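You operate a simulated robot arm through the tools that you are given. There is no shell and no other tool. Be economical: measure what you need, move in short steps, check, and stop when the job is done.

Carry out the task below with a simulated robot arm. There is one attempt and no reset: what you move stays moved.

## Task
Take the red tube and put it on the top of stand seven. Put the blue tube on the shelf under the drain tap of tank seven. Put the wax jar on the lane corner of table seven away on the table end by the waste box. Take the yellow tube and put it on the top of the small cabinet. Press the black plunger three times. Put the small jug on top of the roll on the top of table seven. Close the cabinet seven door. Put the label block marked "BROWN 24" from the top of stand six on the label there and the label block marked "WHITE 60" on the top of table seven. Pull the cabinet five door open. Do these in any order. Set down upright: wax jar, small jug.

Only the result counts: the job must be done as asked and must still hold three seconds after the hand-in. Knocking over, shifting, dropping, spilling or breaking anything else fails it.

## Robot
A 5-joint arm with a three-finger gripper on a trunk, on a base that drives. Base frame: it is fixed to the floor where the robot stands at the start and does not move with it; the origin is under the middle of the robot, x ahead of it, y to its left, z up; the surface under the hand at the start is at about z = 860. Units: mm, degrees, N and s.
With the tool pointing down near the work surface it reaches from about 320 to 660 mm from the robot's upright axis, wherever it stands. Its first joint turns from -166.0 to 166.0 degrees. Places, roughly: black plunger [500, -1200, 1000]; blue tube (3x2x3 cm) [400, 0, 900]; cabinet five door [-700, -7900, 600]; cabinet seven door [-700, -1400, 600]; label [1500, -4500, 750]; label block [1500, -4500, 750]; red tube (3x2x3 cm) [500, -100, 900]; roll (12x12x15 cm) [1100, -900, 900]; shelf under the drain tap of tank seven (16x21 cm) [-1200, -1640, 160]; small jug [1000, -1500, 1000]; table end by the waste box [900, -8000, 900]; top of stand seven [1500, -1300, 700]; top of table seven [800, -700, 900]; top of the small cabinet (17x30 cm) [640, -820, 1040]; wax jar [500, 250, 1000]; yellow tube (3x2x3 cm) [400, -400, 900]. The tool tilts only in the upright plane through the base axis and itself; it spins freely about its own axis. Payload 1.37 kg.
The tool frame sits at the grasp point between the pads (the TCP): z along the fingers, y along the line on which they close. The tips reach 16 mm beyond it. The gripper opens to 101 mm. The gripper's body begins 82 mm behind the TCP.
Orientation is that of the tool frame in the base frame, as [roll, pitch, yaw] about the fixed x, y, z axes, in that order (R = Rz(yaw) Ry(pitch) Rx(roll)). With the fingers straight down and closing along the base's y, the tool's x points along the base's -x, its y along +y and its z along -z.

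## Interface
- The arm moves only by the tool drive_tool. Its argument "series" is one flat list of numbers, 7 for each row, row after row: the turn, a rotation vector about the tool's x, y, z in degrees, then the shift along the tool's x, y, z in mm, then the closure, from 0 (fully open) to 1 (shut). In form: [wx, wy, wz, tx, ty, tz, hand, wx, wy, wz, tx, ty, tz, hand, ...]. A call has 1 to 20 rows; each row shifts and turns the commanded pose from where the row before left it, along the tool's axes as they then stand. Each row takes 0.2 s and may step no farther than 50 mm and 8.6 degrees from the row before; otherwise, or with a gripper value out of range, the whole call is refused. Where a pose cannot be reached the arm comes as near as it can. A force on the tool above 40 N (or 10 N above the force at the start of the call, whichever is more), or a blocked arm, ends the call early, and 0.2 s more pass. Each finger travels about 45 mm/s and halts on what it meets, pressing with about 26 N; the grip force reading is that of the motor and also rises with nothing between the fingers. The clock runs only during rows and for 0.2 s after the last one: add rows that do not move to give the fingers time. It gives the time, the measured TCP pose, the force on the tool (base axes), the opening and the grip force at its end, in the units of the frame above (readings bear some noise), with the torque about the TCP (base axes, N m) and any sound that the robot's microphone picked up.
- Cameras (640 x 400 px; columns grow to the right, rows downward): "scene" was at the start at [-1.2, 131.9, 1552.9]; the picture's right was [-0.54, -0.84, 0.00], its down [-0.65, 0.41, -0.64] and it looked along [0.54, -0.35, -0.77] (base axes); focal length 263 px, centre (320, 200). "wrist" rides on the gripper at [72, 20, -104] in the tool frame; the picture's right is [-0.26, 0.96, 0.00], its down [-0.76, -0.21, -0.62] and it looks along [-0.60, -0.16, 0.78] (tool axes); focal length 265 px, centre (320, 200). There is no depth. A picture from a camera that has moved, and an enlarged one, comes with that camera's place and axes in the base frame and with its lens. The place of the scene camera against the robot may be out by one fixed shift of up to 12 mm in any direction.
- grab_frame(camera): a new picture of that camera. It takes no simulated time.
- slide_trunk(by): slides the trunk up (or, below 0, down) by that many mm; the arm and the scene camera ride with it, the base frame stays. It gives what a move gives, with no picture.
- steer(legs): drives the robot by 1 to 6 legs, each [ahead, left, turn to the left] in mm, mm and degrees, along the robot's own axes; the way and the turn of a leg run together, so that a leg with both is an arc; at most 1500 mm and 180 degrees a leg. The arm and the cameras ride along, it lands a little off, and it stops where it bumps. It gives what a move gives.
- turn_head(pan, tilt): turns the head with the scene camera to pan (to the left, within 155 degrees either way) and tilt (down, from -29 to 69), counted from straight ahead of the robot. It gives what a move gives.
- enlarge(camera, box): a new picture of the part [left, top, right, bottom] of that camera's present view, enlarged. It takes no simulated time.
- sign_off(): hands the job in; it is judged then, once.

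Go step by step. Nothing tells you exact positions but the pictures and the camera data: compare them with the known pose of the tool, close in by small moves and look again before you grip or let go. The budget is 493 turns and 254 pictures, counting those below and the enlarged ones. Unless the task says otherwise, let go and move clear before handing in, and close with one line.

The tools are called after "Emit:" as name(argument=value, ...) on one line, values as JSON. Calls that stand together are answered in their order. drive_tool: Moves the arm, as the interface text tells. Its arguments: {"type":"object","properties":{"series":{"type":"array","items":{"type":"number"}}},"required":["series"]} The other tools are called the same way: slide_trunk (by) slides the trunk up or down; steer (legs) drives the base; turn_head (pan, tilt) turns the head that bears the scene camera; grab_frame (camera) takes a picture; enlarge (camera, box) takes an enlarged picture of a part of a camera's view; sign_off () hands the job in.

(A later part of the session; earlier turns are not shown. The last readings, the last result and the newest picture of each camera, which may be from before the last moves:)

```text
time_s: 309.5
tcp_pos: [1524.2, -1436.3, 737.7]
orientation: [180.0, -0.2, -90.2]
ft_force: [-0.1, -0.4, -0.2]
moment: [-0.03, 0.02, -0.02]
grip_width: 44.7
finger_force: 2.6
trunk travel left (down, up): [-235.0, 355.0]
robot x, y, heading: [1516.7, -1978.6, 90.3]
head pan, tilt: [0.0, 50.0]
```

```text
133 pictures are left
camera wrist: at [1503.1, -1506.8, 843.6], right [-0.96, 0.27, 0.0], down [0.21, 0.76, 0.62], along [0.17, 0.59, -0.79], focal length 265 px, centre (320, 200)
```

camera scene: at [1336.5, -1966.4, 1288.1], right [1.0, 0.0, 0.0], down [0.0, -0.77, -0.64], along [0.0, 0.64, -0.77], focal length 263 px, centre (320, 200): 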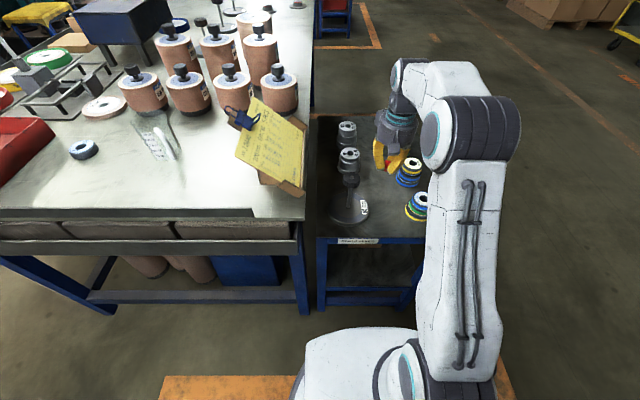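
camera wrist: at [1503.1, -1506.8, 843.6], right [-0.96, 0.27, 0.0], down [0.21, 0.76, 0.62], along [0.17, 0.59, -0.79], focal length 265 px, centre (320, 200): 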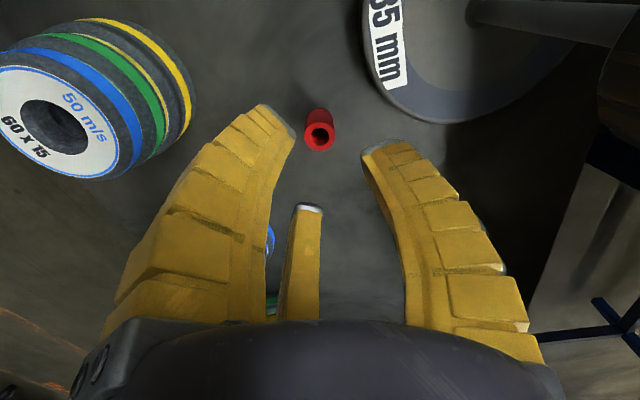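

Red tube stands on stand seven. Next the small jug: raise, retract and move to the table end in front of it.

Emit:
slide_trunk(by=355)

Emit:
drive_tool(series=[0, 0, 0, 35, 0, -25, 0.6, 0, 0, 0, 35, 0, -25, 0.6, 0, 0, 0, 35, 0, -25, 0.5, 0, 0, 0, 25, 0, -20, 0.5])

Emit:
steer(legs=[[-30, 0, 0], [0, 530, 0]])

Emit:
grab_frame(camera="wrist")

Emit:
turn_head(pan=-15, tilt=50)

Emit:
grab_frame(camera="scene")

```text
time_s: 313.0
tcp_pos: [1524.5, -1435.8, 1094.3]
orientation: [-180.0, -0.3, -90.3]
ft_force: [-0.2, -0.7, -0.5]
moment: [0.0, 0.0, -0.01]
grip_width: 44.8
finger_force: 3.0
trunk travel left (down, up): [-590.0, 0.0]
robot x, y, heading: [1516.1, -1978.9, 90.2]
head pan, tilt: [0.0, 50.0]
```

```text
time_s: 314.0
tcp_pos: [1522.9, -1566.2, 1188.9]
orientation: [180.0, -0.2, -90.2]
ft_force: [0.9, -0.4, 0.3]
moment: [0.03, -0.04, -0.01]
grip_width: 54.5
finger_force: 2.8
trunk travel left (down, up): [-590.0, 0.0]
robot x, y, heading: [1515.2, -1982.0, 90.2]
head pan, tilt: [0.0, 50.0]
```

```text
time_s: 317.5
tcp_pos: [998.2, -1596.0, 1188.5]
orientation: [179.9, -0.2, -90.2]
ft_force: [-0.2, 1.1, -0.9]
moment: [0.0, -0.01, -0.05]
grip_width: 54.3
finger_force: 3.0
trunk travel left (down, up): [-590.0, 0.0]
robot x, y, heading: [993.5, -2013.7, 90.0]
head pan, tilt: [0.0, 50.0]
```

```text
132 pictures are left
camera wrist: at [977.1, -1666.7, 1293.8], right [-0.96, 0.27, 0.0], down [0.21, 0.76, 0.62], along [0.17, 0.6, -0.79], focal length 265 px, centre (320, 200)
```

wrist: 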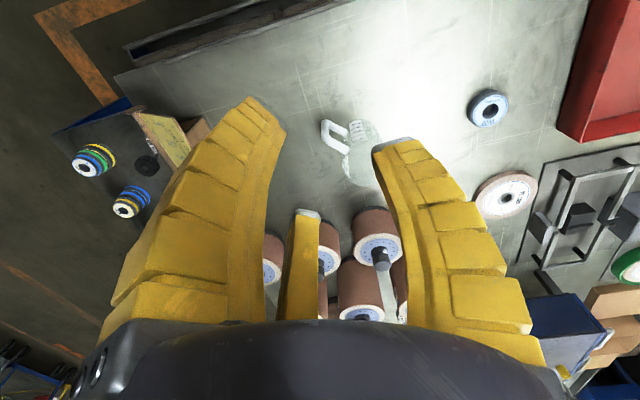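

```text
time_s: 318.2
tcp_pos: [998.1, -1595.4, 1188.3]
orientation: [180.0, -0.2, -90.2]
ft_force: [0.1, -1.2, -0.7]
moment: [0.0, 0.03, 0.01]
grip_width: 54.3
finger_force: 3.0
trunk travel left (down, up): [-590.0, 0.0]
robot x, y, heading: [997.0, -2011.9, 89.8]
head pan, tilt: [-15.0, 50.0]
```

```text
131 pictures are left
camera scene: at [831.9, -1999.4, 1643.1], right [0.97, -0.26, 0.0], down [-0.2, -0.74, -0.64], along [0.17, 0.62, -0.77], focal length 263 px, centre (320, 200)
```

scene: 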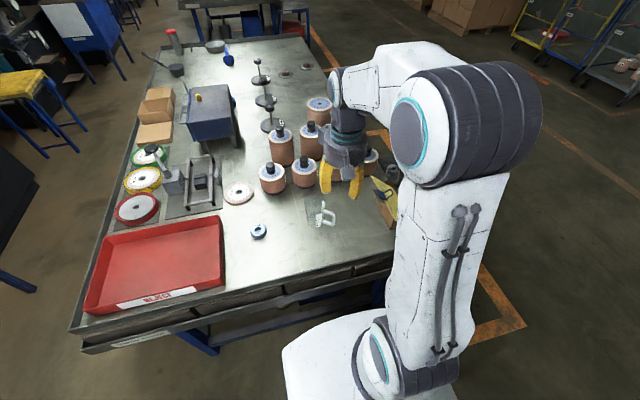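

Emit:
enlarge(camera="scene", box=[280, 180, 370, 240])

Emit:
enlarge(camera="wrist", box=[280, 80, 440, 200])

```text
6.67 times, centred on (325, 210) of scene
camera zoom: at [831.9, -1999.4, 1643.1], right [0.97, -0.26, 0.0], down [-0.2, -0.74, -0.64], along [0.17, 0.62, -0.77], focal length 1754 px, centre (287, 133)
```

zoom: 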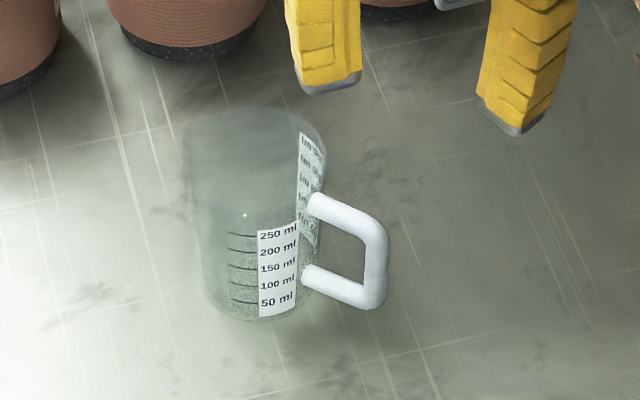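

```text
3.33 times, centred on (360, 140) of wrist
camera zoom: at [977.6, -1666.7, 1293.8], right [-0.96, 0.27, 0.0], down [0.21, 0.76, 0.62], along [0.17, 0.6, -0.79], focal length 885 px, centre (187, 400)
```

zoom: 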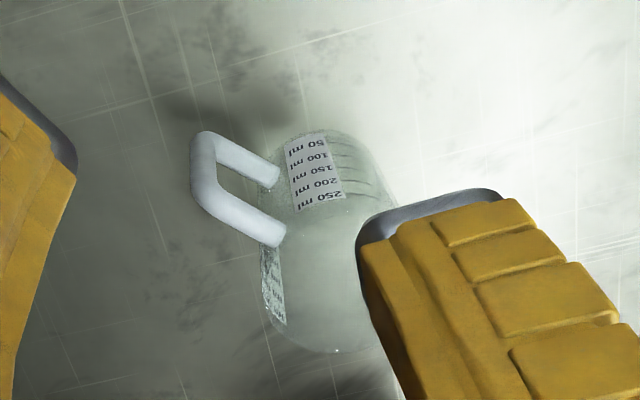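

The jug is clear, about 70 mm across and 110 mm tall, centred near (960,-1467) with its handle toward about −32°. I'll hover above it, spin the hand so the handle falls between two fingers, and open fully.

Emit:
drive_tool(series=[0, 0, 0, -32, 9.5, 20, 0, 0, 0, 0, -32, 9.5, 20, 0, 0, 0, 0, -32, 9.5, 20, 0, 0, 0, 0, -32, 9.5, 20, 0, 0, 0, 8, 0, 0, 0, 0, 0, 0, 8, 0, 0, 0, 0, 0, 0, 8, 0, 0, 0, 0, 0, 0, 8, 0, 0, 0, 0])

Emit:
grab_frame(camera="wrist")

Emit:
enlarge(camera="scene", box=[260, 110, 410, 240])

```text
time_s: 320.0
tcp_pos: [961.3, -1467.7, 1108.2]
orientation: [-179.9, -0.1, -122.4]
ft_force: [-0.3, 0.4, -0.6]
moment: [0.01, 0.03, 0.01]
grip_width: 100.4
finger_force: 0.1
trunk travel left (down, up): [-590.0, 0.0]
robot x, y, heading: [997.7, -2011.0, 90.3]
head pan, tilt: [-15.0, 50.0]
```

```text
128 pictures are left
camera wrist: at [904.7, -1517.4, 1213.0], right [-0.67, 0.74, 0.0], down [0.58, 0.53, 0.62], along [0.46, 0.42, -0.79], focal length 265 px, centre (320, 200)
```

wrist: 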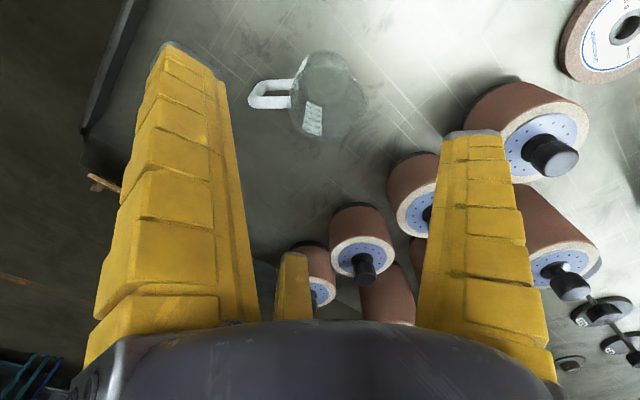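

```text
3.08 times, centred on (335, 175) of scene
camera zoom: at [832.0, -1999.3, 1643.1], right [0.97, -0.26, 0.0], down [-0.2, -0.74, -0.64], along [0.17, 0.62, -0.77], focal length 809 px, centre (274, 277)
```

zoom: 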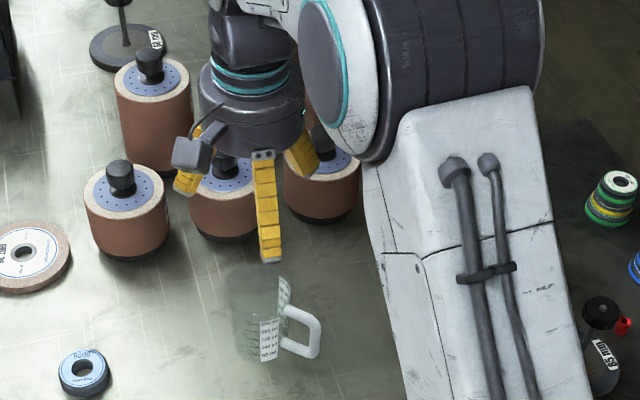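

Emit:
enlarge(camera="wrist", box=[230, 30, 390, 150])

```text
3.33 times, centred on (310, 90) of wrist
camera zoom: at [904.7, -1517.4, 1213.0], right [-0.67, 0.74, 0.0], down [0.58, 0.53, 0.62], along [0.46, 0.42, -0.79], focal length 885 px, centre (353, 567)
```

zoom: 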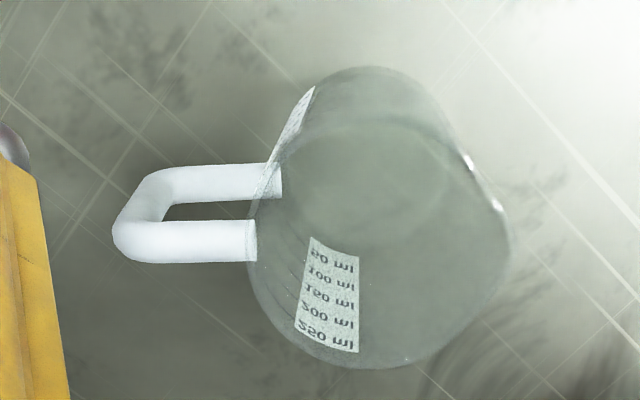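

Emit:
drive_tool(series=[0, 0, -8.5, 0, 0, 20, 0, 0, 0, -8.5, 0, 0, 20, 0, 0, 0, 0, -10.2, 0.7, 20, 0, 0, 0, 0, 0, 0, 30, 0, 0, 0, 0, 0, 0, 28, 0, 0, 0, 0, 0, 0, 0, 0])

Emit:
grab_frame(camera="wrist")

Emit:
enlarge(camera="scene", box=[260, 140, 400, 240])

```text
time_s: 321.4
tcp_pos: [962.5, -1458.4, 990.5]
orientation: [-179.8, -0.3, -105.2]
ft_force: [0.0, 0.2, -0.4]
moment: [0.03, -0.01, 0.03]
grip_width: 100.7
finger_force: 0.1
trunk travel left (down, up): [-590.0, 0.0]
robot x, y, heading: [994.8, -2009.7, 89.7]
head pan, tilt: [-15.0, 50.0]
```

```text
125 pictures are left
camera wrist: at [924.0, -1521.0, 1094.9], right [-0.86, 0.51, 0.0], down [0.4, 0.68, 0.62], along [0.32, 0.53, -0.79], focal length 265 px, centre (320, 200)
```

wrist: 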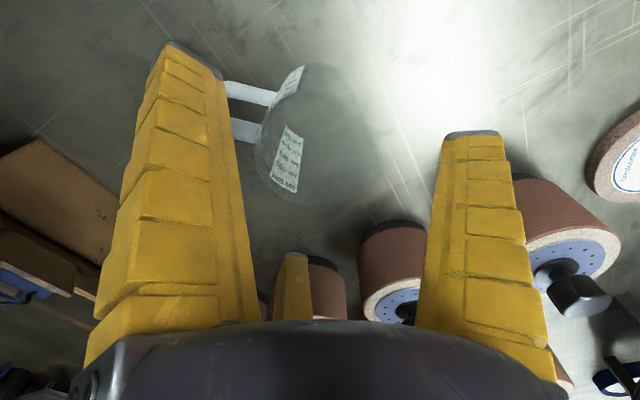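

```text
4.00 times, centred on (330, 190) of scene
camera zoom: at [832.1, -1999.6, 1643.1], right [0.97, -0.26, 0.0], down [-0.2, -0.74, -0.64], along [0.17, 0.62, -0.77], focal length 1052 px, centre (280, 240)
```

zoom: 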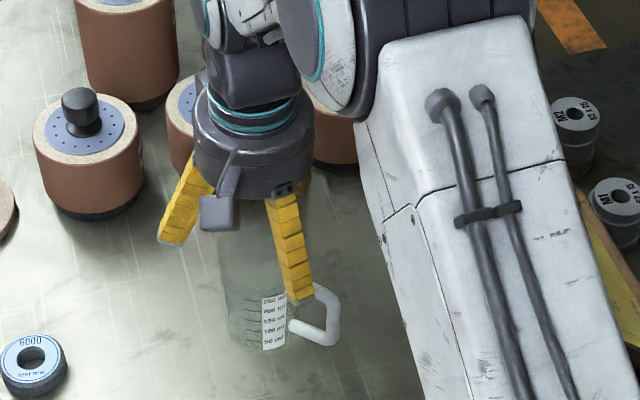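

Emit:
enlarge(camera="wrist", box=[200, 50, 440, 230])

```text
2.22 times, centred on (320, 140) of wrist
camera zoom: at [924.0, -1521.0, 1094.9], right [-0.86, 0.51, 0.0], down [0.4, 0.68, 0.62], along [0.32, 0.53, -0.79], focal length 590 px, centre (320, 333)
```

zoom: 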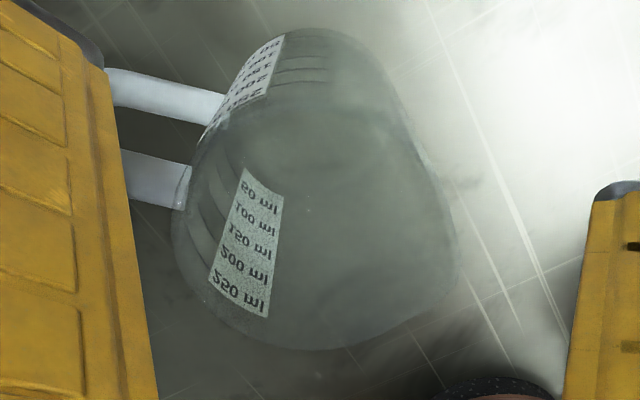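

Rim centre and TCP agree within 2 mm. Descend around the jug and close gently.

Emit:
drive_tool(series=[0, 0, 0, 0, 0, 15, 0, 0, 0, 0, 0, 0, 20, 0, 0, 0, 0, 0, 0, 20, 0, 0, 0, 0, 0, 0, 15, 0, 0, 0, 0, 0, 0, 8, 0, 0, 0, 0, 0, 0, 0, 0])

Emit:
grab_frame(camera="wrist")

Emit:
enlarge(camera="scene", box=[260, 140, 400, 240])

```text
time_s: 322.8
tcp_pos: [962.7, -1459.4, 911.3]
orientation: [-179.9, -0.2, -105.2]
ft_force: [-0.1, 0.7, 0.7]
moment: [0.0, 0.03, 0.0]
grip_width: 100.8
finger_force: 0.1
trunk travel left (down, up): [-590.0, 0.0]
robot x, y, heading: [993.0, -2012.7, 89.7]
head pan, tilt: [-15.0, 50.0]
```

```text
122 pictures are left
camera wrist: at [924.0, -1522.0, 1016.9], right [-0.86, 0.51, 0.0], down [0.4, 0.68, 0.62], along [0.32, 0.53, -0.79], focal length 265 px, centre (320, 200)
```

wrist: 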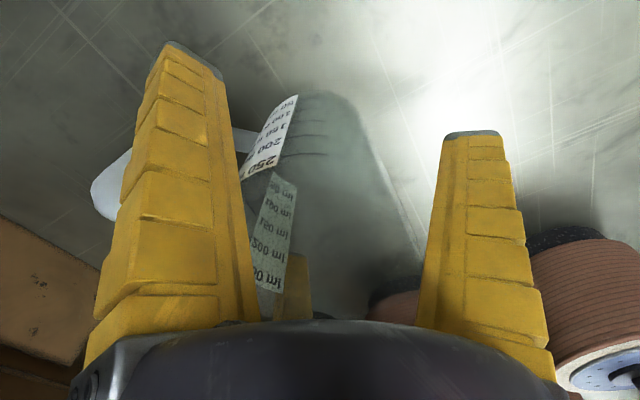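

```text
4.00 times, centred on (330, 190) of scene
camera zoom: at [832.1, -1999.5, 1643.1], right [0.97, -0.26, 0.0], down [-0.2, -0.74, -0.64], along [0.17, 0.62, -0.77], focal length 1052 px, centre (280, 240)
```

zoom: 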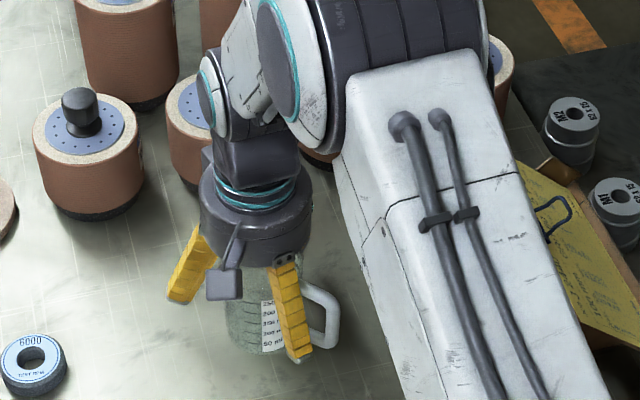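

Emit:
drive_tool(series=[0, 0, 0, 0, 0, 0, 0.15, 0, 0, 0, 0, 0, 0, 0.25, 0, 0, 0, 0, 0, 0, 0.3, 0, 0, 0, 0, 0, 0, 0.35, 0, 0, 0, 0, 0, 0, 0.4, 0, 0, 0, 0, 0, 0, 0.6, 0, 0, 0, 0, 0, 0, 1, 0, 0, 0, 0, 0, 0, 1, 0, 0, 0, 0, 0, 0, 1])

Emit:
grab_frame(camera="wrist")

```text
time_s: 324.8
tcp_pos: [962.8, -1458.4, 912.7]
orientation: [179.9, -0.3, -105.2]
ft_force: [1.6, 0.2, 2.7]
moment: [-0.05, -0.14, 0.03]
grip_width: 68.2
finger_force: 25.8
trunk travel left (down, up): [-590.0, 0.0]
robot x, y, heading: [995.0, -2009.4, 89.7]
head pan, tilt: [-15.0, 50.0]
```

```text
120 pictures are left
camera wrist: at [924.1, -1521.9, 1017.4], right [-0.86, 0.51, 0.0], down [0.4, 0.68, 0.62], along [0.32, 0.53, -0.79], focal length 265 px, centre (320, 200)
```

wrist: 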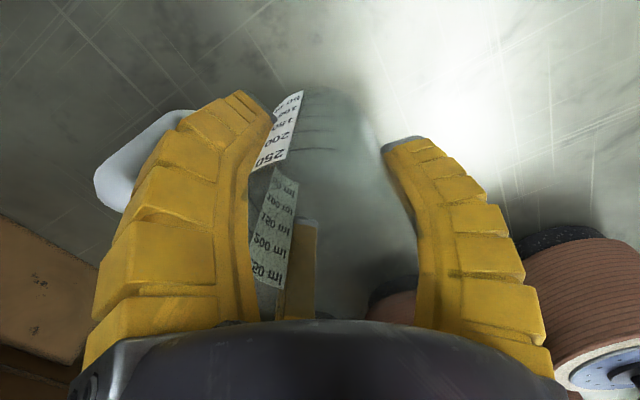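

Gripped at 68 mm. Lift slowly.

Emit:
drive_tool(series=[0, 0, 0, 0, 0, -3, 1, 0, 0, 0, 0, 0, -4, 1, 0, 0, 0, 0, 0, -6, 1, 0, 0, 0, 0, 0, -8, 1, 0, 0, 0, 0, 0, -10, 1, 0, 0, 0, 0, 0, -12, 1, 0, 0, 0, 0, 0, -12, 1, 0, 0, 0, 0, 0, -12, 1, 0, 0, 0, 0, 0, -12, 1, 0, 0, 0, 0, 0, -12, 1])

Emit:
enlarge(camera="scene", box=[250, 100, 410, 240])

```text
time_s: 327.0
tcp_pos: [962.6, -1458.5, 1002.1]
orientation: [-179.9, -0.2, -105.2]
ft_force: [0.5, 0.0, -1.0]
moment: [0.01, 0.0, 0.0]
grip_width: 67.5
finger_force: 25.8
trunk travel left (down, up): [-590.0, 0.0]
robot x, y, heading: [993.7, -2008.6, 89.8]
head pan, tilt: [-15.0, 50.0]
```

```text
2.86 times, centred on (330, 170) of scene
camera zoom: at [832.1, -1999.4, 1643.1], right [0.97, -0.26, 0.0], down [-0.2, -0.74, -0.64], along [0.17, 0.62, -0.77], focal length 752 px, centre (291, 286)
```

zoom: 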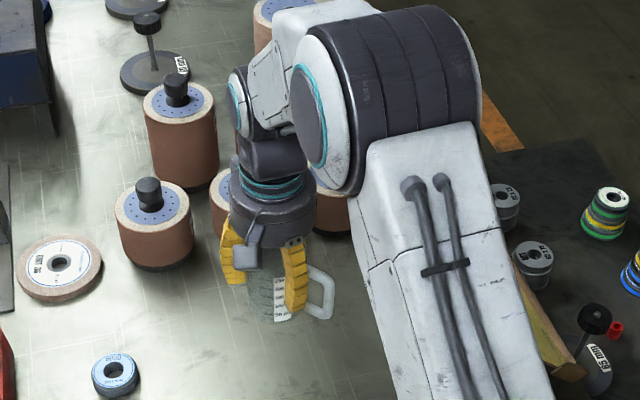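

Emit:
drive_tool(series=[0, 0, 0, 0, 0, -10, 1, 0, 0, 0, 0, 0, -12, 1, 0, 0, 0, 0, 0, -14, 1, 0, 0, 0, 3, -1, -14, 1, 0, 0, 0, 6, -2, -14, 1, 0, 0, 0, 9, -2.4, -12, 1, 0, 0, 0, 10, -2.7, -12, 1, 0, 0, 0, 12, -3.2, -12, 1, 0, 0, 0, 12, -3.2, -12, 1, 0, 0, 0, 13, -3.5, -12, 1, 0, 0, 0, 13, -3.5, -10, 1, 0, 0, 0, 13, -3.5, -8, 1, 0, 0, 0, 12, -3.2, -6, 1, 0, 0, 0, 10, -2.7, -4, 1, 0, 0, 0, 7, -2, 0, 1, 0, 0, 0, 4, -1, 0, 1])

Emit:
steer(legs=[[-280, 0, 0]])

Emit:
grab_frame(camera="wrist")

Emit:
turn_head(pan=-40, tilt=30)

Emit:
grab_frame(camera="scene")

```text
time_s: 330.4
tcp_pos: [962.9, -1586.5, 1155.8]
orientation: [-179.9, -0.3, -105.2]
ft_force: [0.3, -0.8, -1.2]
moment: [0.0, 0.0, 0.0]
grip_width: 67.2
finger_force: 25.9
trunk travel left (down, up): [-590.0, 0.0]
robot x, y, heading: [993.4, -2010.9, 90.1]
head pan, tilt: [-15.0, 50.0]
```

```text
time_s: 332.4
tcp_pos: [965.1, -1865.5, 1156.8]
orientation: [-180.0, -0.1, -105.3]
ft_force: [1.3, 0.6, -0.7]
moment: [0.05, -0.01, 0.0]
grip_width: 66.8
finger_force: 25.7
trunk travel left (down, up): [-590.0, 0.0]
robot x, y, heading: [993.6, -2293.0, 89.8]
head pan, tilt: [-15.0, 50.0]
```

```text
118 pictures are left
camera wrist: at [925.0, -1929.2, 1261.1], right [-0.86, 0.51, 0.0], down [0.4, 0.68, 0.62], along [0.32, 0.53, -0.79], focal length 265 px, centre (320, 200)
```

wrist: 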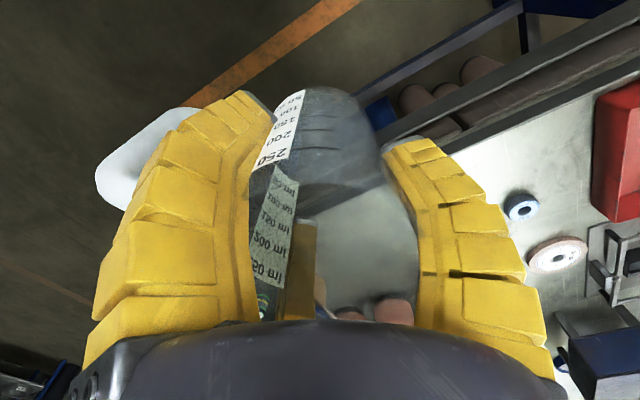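

```text
time_s: 333.3
tcp_pos: [963.9, -1864.8, 1156.1]
orientation: [-179.9, -0.2, -105.3]
ft_force: [0.1, 0.8, 0.0]
moment: [-0.01, 0.0, 0.03]
grip_width: 66.9
finger_force: 26.0
trunk travel left (down, up): [-590.0, 0.0]
robot x, y, heading: [992.0, -2288.1, 89.8]
head pan, tilt: [-40.0, 30.0]
```

```text
117 pictures are left
camera scene: at [870.1, -2283.1, 1672.5], right [0.77, -0.64, 0.0], down [-0.32, -0.38, -0.87], along [0.56, 0.66, -0.5], focal length 263 px, centre (320, 200)
```

scene: 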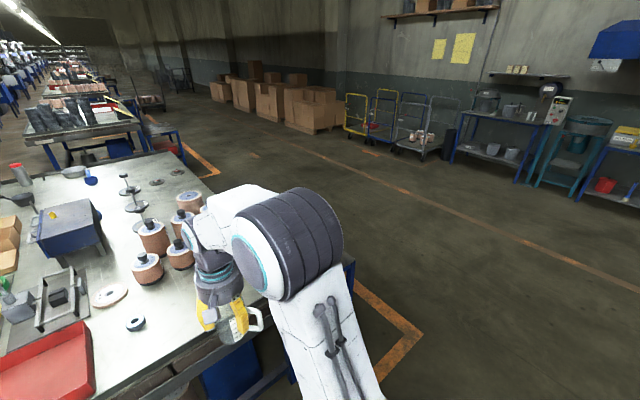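

Jug is held well. I route around stand seven to the far side of the table, facing −x toward the plain roll.

Emit:
steer(legs=[[0, -1130, 0], [1500, 0, 0], [100, 0, 0]])

Emit:
steer(legs=[[0, 0, 45], [0, 0, 45]])

Emit:
turn_head(pan=10, tilt=40)

Emit:
grab_frame(camera="scene")

```text
time_s: 346.8
tcp_pos: [2095.0, -265.2, 1155.5]
orientation: [-179.9, -0.3, -106.1]
ft_force: [0.1, -0.5, -0.4]
moment: [-0.01, 0.03, 0.0]
grip_width: 66.0
finger_force: 26.3
trunk travel left (down, up): [-590.0, 0.0]
robot x, y, heading: [2117.1, -694.8, 89.1]
head pan, tilt: [-40.0, 30.0]
```

```text
time_s: 351.2
tcp_pos: [1693.4, -713.1, 1155.3]
orientation: [-179.8, -0.1, -16.6]
ft_force: [0.3, -0.7, -1.2]
moment: [-0.01, 0.02, -0.03]
grip_width: 65.9
finger_force: 25.8
trunk travel left (down, up): [-590.0, 0.0]
robot x, y, heading: [2118.6, -690.2, 178.7]
head pan, tilt: [-40.0, 30.0]
```

```text
time_s: 352.4
tcp_pos: [1692.4, -713.5, 1155.6]
orientation: [-179.9, -0.2, -16.6]
ft_force: [-0.1, -0.4, -0.5]
moment: [-0.03, -0.03, -0.01]
grip_width: 65.7
finger_force: 26.1
trunk travel left (down, up): [-590.0, 0.0]
robot x, y, heading: [2116.9, -694.0, 178.6]
head pan, tilt: [10.0, 40.0]
```

```text
116 pictures are left
camera scene: at [2084.5, -884.4, 1657.3], right [-0.15, 0.99, 0.0], down [0.64, 0.1, -0.77], along [-0.76, -0.11, -0.64], focal length 263 px, centre (320, 200)
```

scene: 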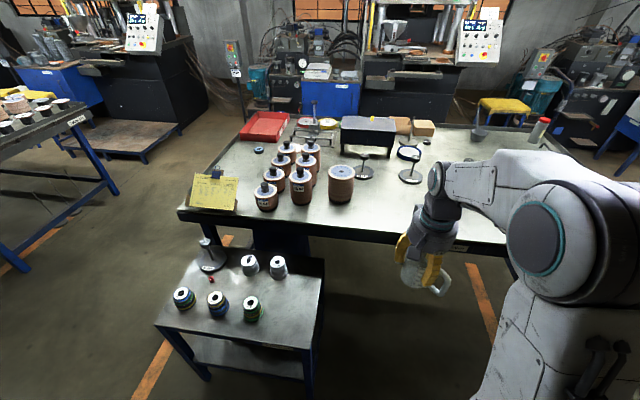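

Emit:
grab_frame(camera="wrist")

Emit:
steer(legs=[[440, 0, 0]])

Emit:
turn_head(pan=20, tilt=50)

Emit:
grab_frame(camera="scene")

```text
115 pictures are left
camera wrist: at [1754.7, -751.8, 1260.7], right [-0.53, -0.85, 0.0], down [-0.67, 0.41, 0.62], along [-0.52, 0.33, -0.79], focal length 265 px, centre (320, 200)
```

wrist: 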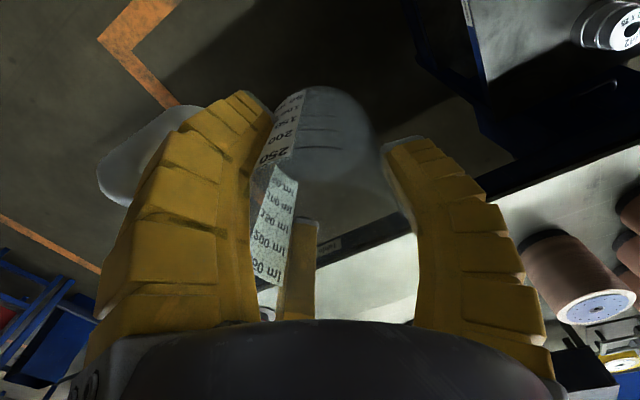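

```text
time_s: 355.1
tcp_pos: [1253.5, -705.3, 1156.1]
orientation: [-180.0, -0.1, -16.4]
ft_force: [-0.6, -0.6, -0.4]
moment: [0.0, 0.03, 0.04]
grip_width: 65.9
finger_force: 25.9
trunk travel left (down, up): [-590.0, 0.0]
robot x, y, heading: [1678.7, -683.4, 178.7]
head pan, tilt: [10.0, 40.0]
```

```text
time_s: 355.8
tcp_pos: [1253.9, -704.8, 1155.6]
orientation: [-180.0, -0.3, -16.5]
ft_force: [-0.3, 0.0, -0.7]
moment: [-0.04, 0.02, -0.02]
grip_width: 65.9
finger_force: 26.1
trunk travel left (down, up): [-590.0, 0.0]
robot x, y, heading: [1679.2, -681.5, 178.9]
head pan, tilt: [20.0, 50.0]
```

```text
114 pictures are left
camera scene: at [1657.0, -886.5, 1643.1], right [-0.32, 0.95, 0.0], down [0.72, 0.25, -0.64], along [-0.61, -0.21, -0.77], focal length 263 px, centre (320, 200)
```

scene: 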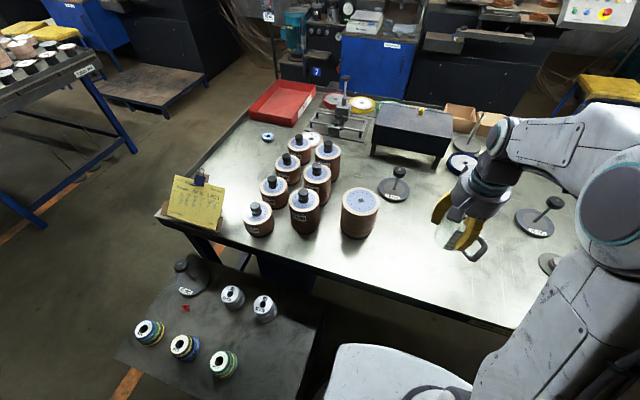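

Roll centre about (1109,-935), top z≈1009. I inch closer and swing the jug over it.

Emit:
steer(legs=[[58, 28, 0]])

Emit:
drive_tool(series=[0, 0, 0, -0.5, 5, 0, 1, 0, 0, 0, -1, 9, 0, 1, 0, 0, 0, -1.5, 13, 0, 1, 0, 0, 0, -1.5, 13, 0, 1, 0, 0, 0, -1.5, 13, 0, 1, 0, 0, 0, -1.5, 13, 0, 1, 0, 0, 0, -1.5, 13, 0, 1, 0, 0, 0, -1.5, 13, 0, 1, 0, 0, 0, -1.5, 13, 0, 1, 0, 0, 0, -1.5, 13, 0, 1, 0, 0, 0, -1.5, 13, 0, 1, 0, 0, 0, -1.5, 13, 0, 1, 0, 0, 0, -1.5, 13, 0, 1, 0, 0, 0, -1.5, 13, 0, 1, 0, 0, 0, -1.5, 13, 0, 1, 0, 0, 0, -1.5, 13, 0, 1, 0, 0, 0, -1, 9, 0, 1, 0, 0, 0, -1, 5, 0, 1])

Emit:
grab_frame(camera="wrist")

Emit:
grab_frame(camera="scene")

```text
time_s: 357.0
tcp_pos: [1209.5, -726.9, 1156.4]
orientation: [-179.9, -0.2, -14.0]
ft_force: [-0.3, -0.4, -0.4]
moment: [0.01, 0.0, -0.01]
grip_width: 65.8
finger_force: 25.7
trunk travel left (down, up): [-590.0, 0.0]
robot x, y, heading: [1632.0, -690.8, -179.1]
head pan, tilt: [20.0, 50.0]
stopped in leg 1: the robot was blocked; the commanded pose is now the measured one
```

```text
time_s: 360.8
tcp_pos: [1135.3, -924.8, 1156.0]
orientation: [-179.9, -0.1, -13.8]
ft_force: [0.2, -0.2, -1.2]
moment: [0.01, 0.0, 0.01]
grip_width: 65.6
finger_force: 26.1
trunk travel left (down, up): [-590.0, 0.0]
robot x, y, heading: [1631.9, -688.2, -178.6]
head pan, tilt: [20.0, 50.0]
```

```text
113 pictures are left
camera wrist: at [1199.5, -961.9, 1260.3], right [-0.49, -0.87, 0.0], down [-0.69, 0.38, 0.62], along [-0.54, 0.3, -0.78], focal length 265 px, centre (320, 200)
```

wrist: 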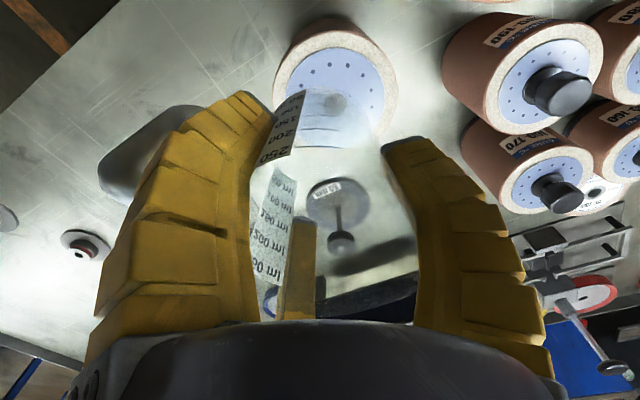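

```text
112 pictures are left
camera scene: at [1620.6, -891.8, 1643.0], right [-0.36, 0.93, 0.0], down [0.71, 0.28, -0.64], along [-0.6, -0.23, -0.77], focal length 263 px, centre (320, 200)
```

scene: 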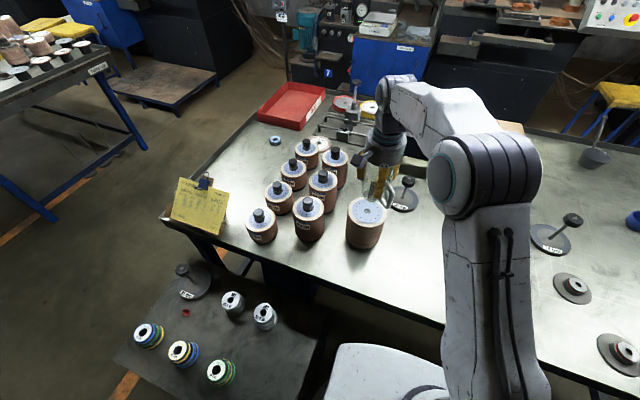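

Emit:
drive_tool(series=[0, 0, 0, 1, 4, 0, 1, 0, 0, 0, 2, 8, 0, 1, 0, 0, 0, 1.3, 5.5, 0, 1, 0, 0, 0, 0, 0, 8, 1, 0, 0, 0, 0, 0, 10, 1, 0, 0, 0, 0, 0, 10, 1, 0, 0, 0, 0, 0, 8, 1, 0, 0, 0, 0, 0, 4, 1])

Emit:
grab_frame(camera="wrist")

Emit:
enlarge(camera="scene", box=[300, 120, 460, 260])

```text
time_s: 362.6
tcp_pos: [1135.8, -943.3, 1116.1]
orientation: [-179.9, 0.0, -13.8]
ft_force: [0.4, 0.6, -1.0]
moment: [0.01, 0.0, -0.01]
grip_width: 65.8
finger_force: 25.8
trunk travel left (down, up): [-590.0, 0.0]
robot x, y, heading: [1635.2, -686.6, -178.9]
head pan, tilt: [20.0, 50.0]
```

```text
111 pictures are left
camera wrist: at [1199.3, -979.7, 1220.5], right [-0.49, -0.87, 0.0], down [-0.69, 0.38, 0.62], along [-0.54, 0.3, -0.78], focal length 265 px, centre (320, 200)
```

wrist: 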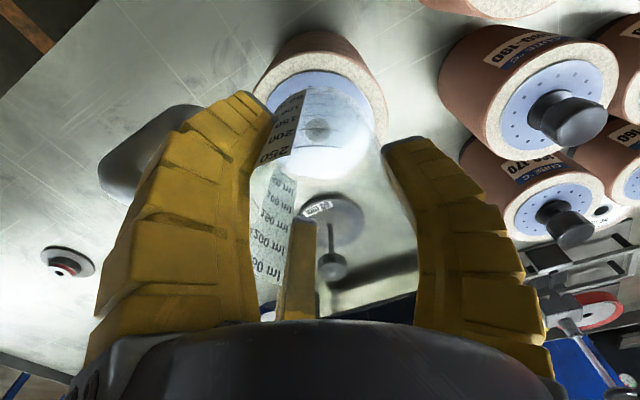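

```text
2.86 times, centred on (380, 190) of scene
camera zoom: at [1620.6, -891.7, 1643.1], right [-0.36, 0.93, 0.0], down [0.71, 0.28, -0.64], along [-0.6, -0.23, -0.77], focal length 752 px, centre (149, 229)
```

zoom: 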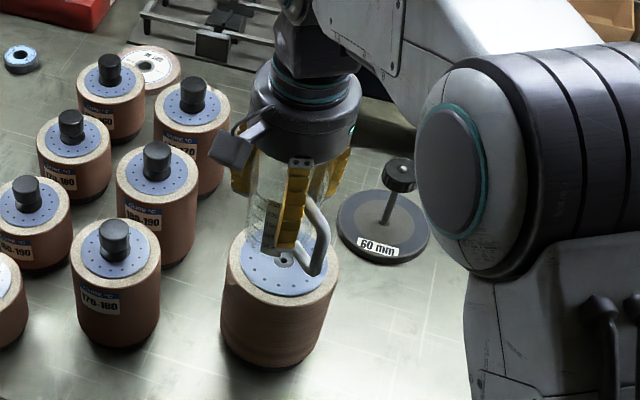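

Emit:
enlarge(camera="wrist", box=[230, 20, 410, 190])

```text
2.35 times, centred on (320, 105) of wrist
camera zoom: at [1199.3, -979.7, 1220.5], right [-0.49, -0.87, 0.0], down [-0.69, 0.38, 0.62], along [-0.54, 0.3, -0.78], focal length 624 px, centre (320, 424)
```

zoom: 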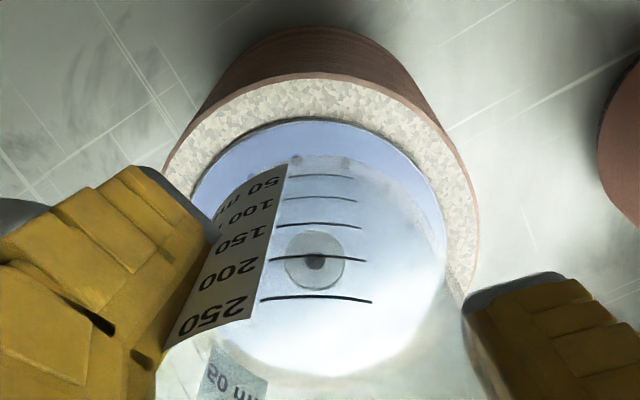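

Emit:
drive_tool(series=[0, 0, 0, -5, -1.2, 0, 1, 0, 0, 0, -8, -2, 0, 1, 0, 0, 0, -6, -1.4, 0, 1, 0, 0, 0, 0, 0, 8, 1, 0, 0, 0, 0, 0, 10, 1, 0, 0, 0, 0, 0, 8, 1, 0, 0, 0, 0, 0, 4, 1])

Emit:
enlarge(camera="wrist", box=[230, 40, 410, 210])

Emit:
enlarge(camera="scene", box=[320, 150, 430, 250])

```text
time_s: 364.2
tcp_pos: [1117.4, -935.0, 1085.1]
orientation: [-179.9, -0.1, -13.9]
ft_force: [0.7, -0.3, -0.2]
moment: [-0.03, 0.01, 0.0]
grip_width: 66.0
finger_force: 25.9
trunk travel left (down, up): [-590.0, 0.0]
robot x, y, heading: [1634.9, -688.5, -178.7]
head pan, tilt: [20.0, 50.0]
```

```text
2.35 times, centred on (320, 125) of wrist
camera zoom: at [1181.8, -970.7, 1190.6], right [-0.49, -0.87, 0.0], down [-0.69, 0.38, 0.62], along [-0.54, 0.3, -0.79], focal length 624 px, centre (320, 376)
```

zoom: 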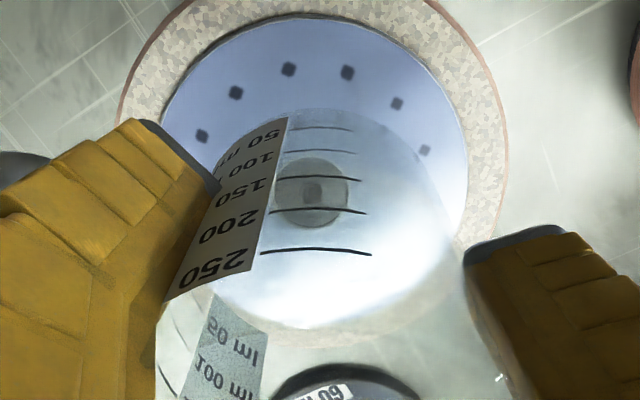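

```text
4.00 times, centred on (375, 200) of scene
camera zoom: at [1620.6, -891.7, 1643.1], right [-0.36, 0.93, 0.0], down [0.71, 0.28, -0.64], along [-0.6, -0.23, -0.77], focal length 1052 px, centre (100, 200)
```

zoom: 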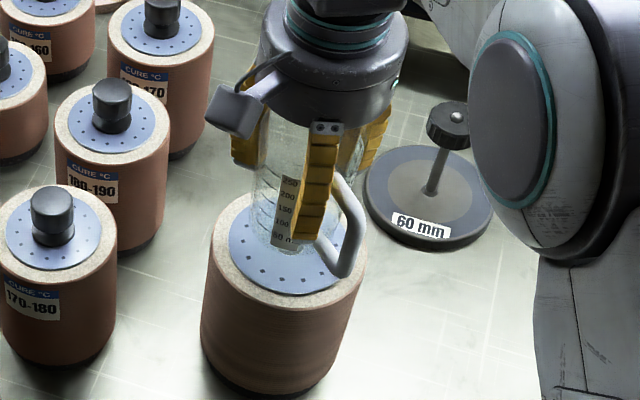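

Emit:
enlarge(camera="scene", box=[350, 175, 414, 235])

```text
6.67 times, centred on (382, 205) of scene
camera zoom: at [1620.6, -891.7, 1643.1], right [-0.36, 0.93, 0.0], down [0.71, 0.28, -0.64], along [-0.6, -0.23, -0.77], focal length 1754 px, centre (-93, 167)
```

zoom: 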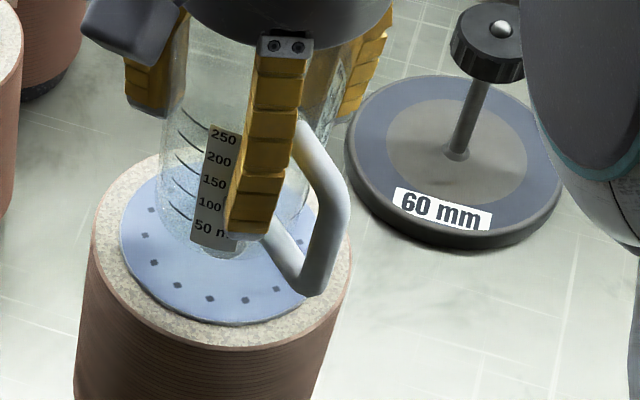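

The jug is centred over the roll within ~5 mm. Lower gently to contact.

Emit:
drive_tool(series=[0, 0, 0, 0, 0, 6, 1, 0, 0, 0, 0, 0, 6, 1, 0, 0, 0, 0, 0, 4, 1])

Emit:
drive_tool(series=[0, 0, 0, 0, 0, 2.5, 1])

Emit:
drive_tool(series=[0, 0, 0, 0, 0, 2.5, 1])

Emit:
drive_tool(series=[0, 0, 0, 0, 0, 2.5, 1])

Emit:
drive_tool(series=[0, 0, 0, 0, 0, 2.5, 1])

```text
time_s: 365.0
tcp_pos: [1117.3, -934.6, 1069.1]
orientation: [-179.9, -0.2, -14.0]
ft_force: [0.0, -0.9, -2.0]
moment: [-0.01, -0.01, 0.02]
grip_width: 65.7
finger_force: 26.2
trunk travel left (down, up): [-590.0, 0.0]
robot x, y, heading: [1635.4, -688.6, -178.9]
head pan, tilt: [20.0, 50.0]
```

```text
time_s: 365.4
tcp_pos: [1118.5, -933.9, 1068.0]
orientation: [-179.9, -0.1, -13.8]
ft_force: [-0.4, -0.1, -0.5]
moment: [0.03, 0.0, -0.02]
grip_width: 65.9
finger_force: 25.5
trunk travel left (down, up): [-590.0, 0.0]
robot x, y, heading: [1633.0, -689.0, -178.8]
head pan, tilt: [20.0, 50.0]
```

```text
time_s: 365.8
tcp_pos: [1117.7, -935.4, 1063.7]
orientation: [-179.9, 0.0, -13.9]
ft_force: [0.4, 0.9, -0.9]
moment: [-0.02, 0.01, 0.0]
grip_width: 65.8
finger_force: 25.8
trunk travel left (down, up): [-590.0, 0.0]
robot x, y, heading: [1633.7, -687.5, -178.9]
head pan, tilt: [20.0, 50.0]
```

```text
time_s: 366.2
tcp_pos: [1117.7, -934.1, 1062.8]
orientation: [-180.0, 0.0, -13.9]
ft_force: [0.4, 0.2, 10.9]
moment: [0.18, -0.32, -0.02]
grip_width: 65.7
finger_force: 25.9
trunk travel left (down, up): [-590.0, 0.0]
robot x, y, heading: [1636.6, -687.2, -178.5]
head pan, tilt: [20.0, 50.0]
```

```text
time_s: 366.6
tcp_pos: [1117.6, -934.4, 1064.1]
orientation: [179.8, 0.3, -13.8]
ft_force: [-0.4, -1.0, 30.1]
moment: [0.34, -0.78, 0.04]
grip_width: 66.3
finger_force: 26.3
trunk travel left (down, up): [-590.0, 0.0]
robot x, y, heading: [1630.7, -687.2, -178.8]
head pan, tilt: [20.0, 50.0]
```

Contact. Ease the push and release slowly.

Emit:
drive_tool(series=[0, 0, 0, 0, 0, -2, 1, 0, 0, 0, 0, 0, -1.5, 1])

Emit:
drive_tool(series=[0, 0, 0, 0, 0, 0, 0.32, 0, 0, 0, 0, 0, 0, 0.28, 0, 0, 0, 0, 0, 0, 0.24, 0, 0, 0, 0, 0, 0, 0.15, 0, 0, 0, 0, 0, 0, 0, 0, 0, 0, 0, 0, 0, 0, 0, 0, 0, 0, 0, 0, 0])

Emit:
enlarge(camera="scene", box=[330, 150, 426, 240])

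Emit:
grab_frame(camera="wrist")

```text
time_s: 367.2
tcp_pos: [1117.9, -933.2, 1063.1]
orientation: [179.9, 0.0, -13.9]
ft_force: [-4.6, -2.5, 20.5]
moment: [0.13, -0.32, 0.01]
grip_width: 66.7
finger_force: 25.2
trunk travel left (down, up): [-590.0, 0.0]
robot x, y, heading: [1635.2, -689.2, -178.7]
head pan, tilt: [20.0, 50.0]
```

```text
time_s: 368.8
tcp_pos: [1118.3, -933.8, 1062.9]
orientation: [-179.9, -0.2, -13.9]
ft_force: [0.5, -0.1, 0.3]
moment: [-0.01, -0.02, -0.02]
grip_width: 100.6
finger_force: 0.1
trunk travel left (down, up): [-590.0, 0.0]
robot x, y, heading: [1634.6, -689.7, -178.7]
head pan, tilt: [20.0, 50.0]
```

```text
4.44 times, centred on (378, 195) of scene
camera zoom: at [1620.7, -891.6, 1643.1], right [-0.36, 0.93, 0.0], down [0.71, 0.28, -0.64], along [-0.6, -0.23, -0.77], focal length 1169 px, centre (62, 222)
```

zoom: 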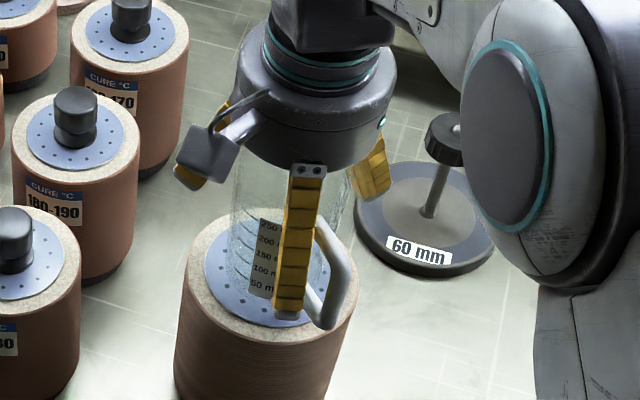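

```text
104 pictures are left
camera wrist: at [1182.0, -970.2, 1168.0], right [-0.49, -0.87, 0.0], down [-0.69, 0.38, 0.62], along [-0.54, 0.3, -0.79], focal length 265 px, centre (320, 200)
```

wrist: 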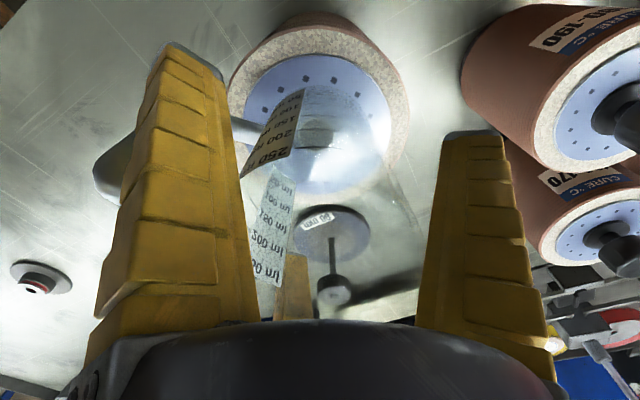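

Emit:
drive_tool(series=[0, 0, 0, 0, 0, -10, 0, 0, 0, 0, 0, 0, -15, 0, 0, 0, 0, 0, 0, -20, 0, 0, 0, 0, 0, 0, -20, 0, 0, 0, 0, 0, 0, -20, 0, 0, 0, 0, 0, 0, -20, 0, 0, 0, 0, 0, 0, -20, 0])

Emit:
enlarge(camera="scene", box=[320, 130, 430, 250])

```text
time_s: 370.4
tcp_pos: [1117.2, -933.8, 1187.5]
orientation: [-179.9, -0.1, -13.8]
ft_force: [-0.1, -0.5, -0.4]
moment: [-0.03, -0.02, 0.01]
grip_width: 100.6
finger_force: 0.1
trunk travel left (down, up): [-590.0, 0.0]
robot x, y, heading: [1631.7, -684.7, -179.0]
head pan, tilt: [20.0, 50.0]
```

```text
3.33 times, centred on (375, 190) of scene
camera zoom: at [1620.8, -891.5, 1643.1], right [-0.36, 0.93, 0.0], down [0.71, 0.28, -0.64], along [-0.6, -0.23, -0.77], focal length 877 px, centre (137, 233)
```

zoom: 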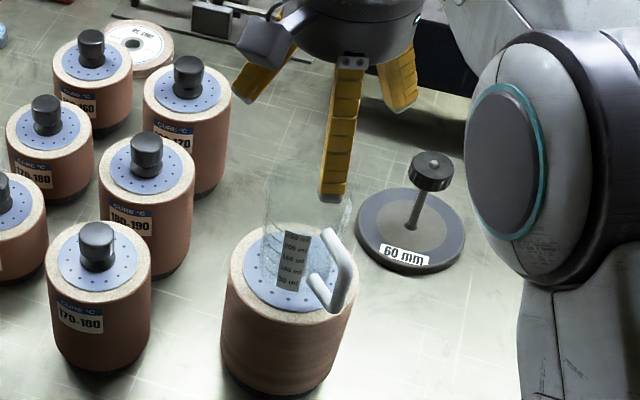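

Jug stands upright on the roll. Next, stand six: retract, back into the far aisle, strafe toward y≈-4500 and look.

Emit:
drive_tool(series=[0, 0, 0, 10.4, -41.7, 0, 0.5, 0, 0, 0, 10.4, -41.7, 0, 0.6, 0, 0, 0, 10.4, -41.7, 0, 0.6, 0, 0, 0, 10.4, -41.7, 0, 0.6, 0, 0, 0, 10.4, -41.7, 0, 0.6])

Emit:
steer(legs=[[-470, 0, -1]])

Emit:
steer(legs=[[0, 1500, 0], [0, 1500, 0]])

Emit:
turn_head(pan=30, tilt=35)

Emit:
grab_frame(camera="scene")

```text
time_s: 371.6
tcp_pos: [1219.4, -742.9, 1188.5]
orientation: [-179.9, 0.0, -14.0]
ft_force: [-0.6, 0.8, 0.5]
moment: [-0.03, -0.01, 0.01]
grip_width: 44.8
finger_force: 3.2
trunk travel left (down, up): [-590.0, 0.0]
robot x, y, heading: [1634.7, -690.8, -178.8]
head pan, tilt: [20.0, 50.0]
```

```text
time_s: 374.4
tcp_pos: [1686.4, -731.5, 1188.7]
orientation: [-179.9, -0.2, -14.9]
ft_force: [0.3, -0.3, -1.0]
moment: [0.02, 0.02, -0.03]
grip_width: 44.7
finger_force: 2.9
trunk travel left (down, up): [-590.0, 0.0]
robot x, y, heading: [2108.0, -682.3, -179.3]
head pan, tilt: [20.0, 50.0]
```

```text
time_s: 388.9
tcp_pos: [1661.7, -3725.7, 1187.8]
orientation: [-179.9, -0.2, -16.6]
ft_force: [0.1, -0.6, -0.8]
moment: [0.03, 0.02, 0.03]
grip_width: 44.6
finger_force: 3.2
trunk travel left (down, up): [-590.0, 0.0]
robot x, y, heading: [2079.4, -3691.1, 178.6]
head pan, tilt: [20.0, 50.0]
```

```text
time_s: 389.6
tcp_pos: [1661.1, -3725.6, 1187.3]
orientation: [-179.9, -0.3, -16.5]
ft_force: [0.1, 0.5, 0.0]
moment: [0.01, -0.02, -0.03]
grip_width: 44.4
finger_force: 3.1
trunk travel left (down, up): [-590.0, 0.0]
robot x, y, heading: [2080.4, -3689.8, 178.7]
head pan, tilt: [30.0, 35.0]
```

```text
102 pictures are left
camera scene: at [2054.0, -3908.5, 1664.7], right [-0.48, 0.88, 0.0], down [0.5, 0.28, -0.82], along [-0.72, -0.39, -0.57], focal length 263 px, centre (320, 200)
```

scene: 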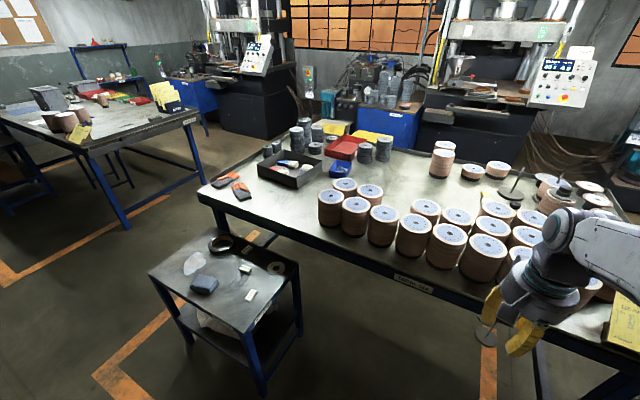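

Emit:
steer(legs=[[0, 830, 1]])

Emit:
turn_head(pan=15, tilt=50)

Emit:
grab_frame(camera="scene")

Emit:
enlarge(camera="scene", box=[240, 200, 440, 330])

```text
time_s: 394.1
tcp_pos: [1650.4, -4568.3, 1187.9]
orientation: [-179.9, -0.3, -15.8]
ft_force: [-0.1, 1.0, -0.1]
moment: [0.0, -0.01, -0.01]
grip_width: 44.8
finger_force: 3.3
trunk travel left (down, up): [-590.0, 0.0]
robot x, y, heading: [2069.4, -4525.0, 179.7]
head pan, tilt: [30.0, 35.0]
```

```text
time_s: 394.8
tcp_pos: [1649.7, -4567.0, 1189.2]
orientation: [-179.9, -0.3, -15.7]
ft_force: [0.4, 0.1, -0.4]
moment: [-0.01, -0.03, 0.02]
grip_width: 44.6
finger_force: 2.8
trunk travel left (down, up): [-590.0, 0.0]
robot x, y, heading: [2065.8, -4521.0, 179.6]
head pan, tilt: [15.0, 50.0]
```

```text
101 pictures are left
camera scene: at [2045.7, -4721.4, 1643.1], right [-0.25, 0.97, 0.0], down [0.74, 0.19, -0.64], along [-0.62, -0.16, -0.77], focal length 263 px, centre (320, 200)
```

scene: 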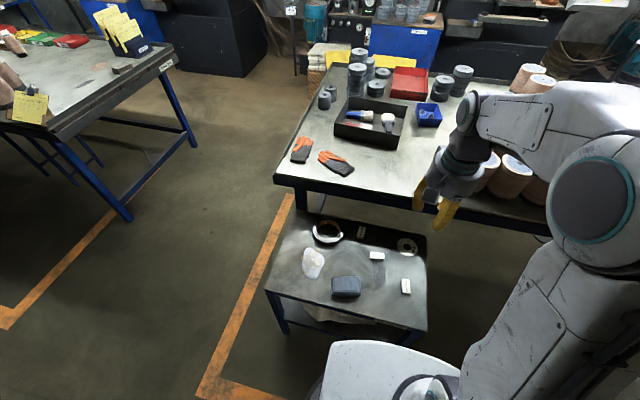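

```text
3.08 times, centred on (340, 265) of scene
camera zoom: at [2045.7, -4721.4, 1643.1], right [-0.25, 0.97, 0.0], down [0.74, 0.19, -0.64], along [-0.62, -0.16, -0.77], focal length 809 px, centre (258, 0)
```

zoom: 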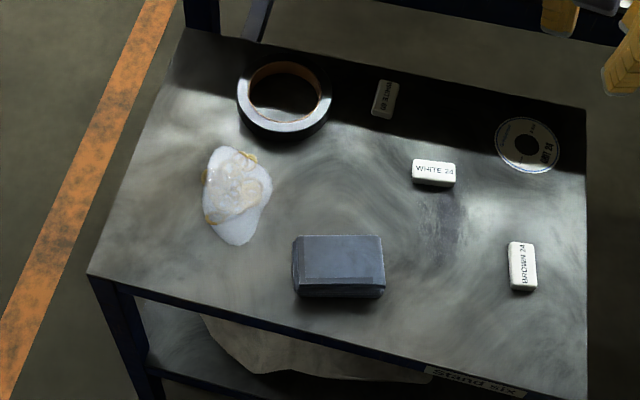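

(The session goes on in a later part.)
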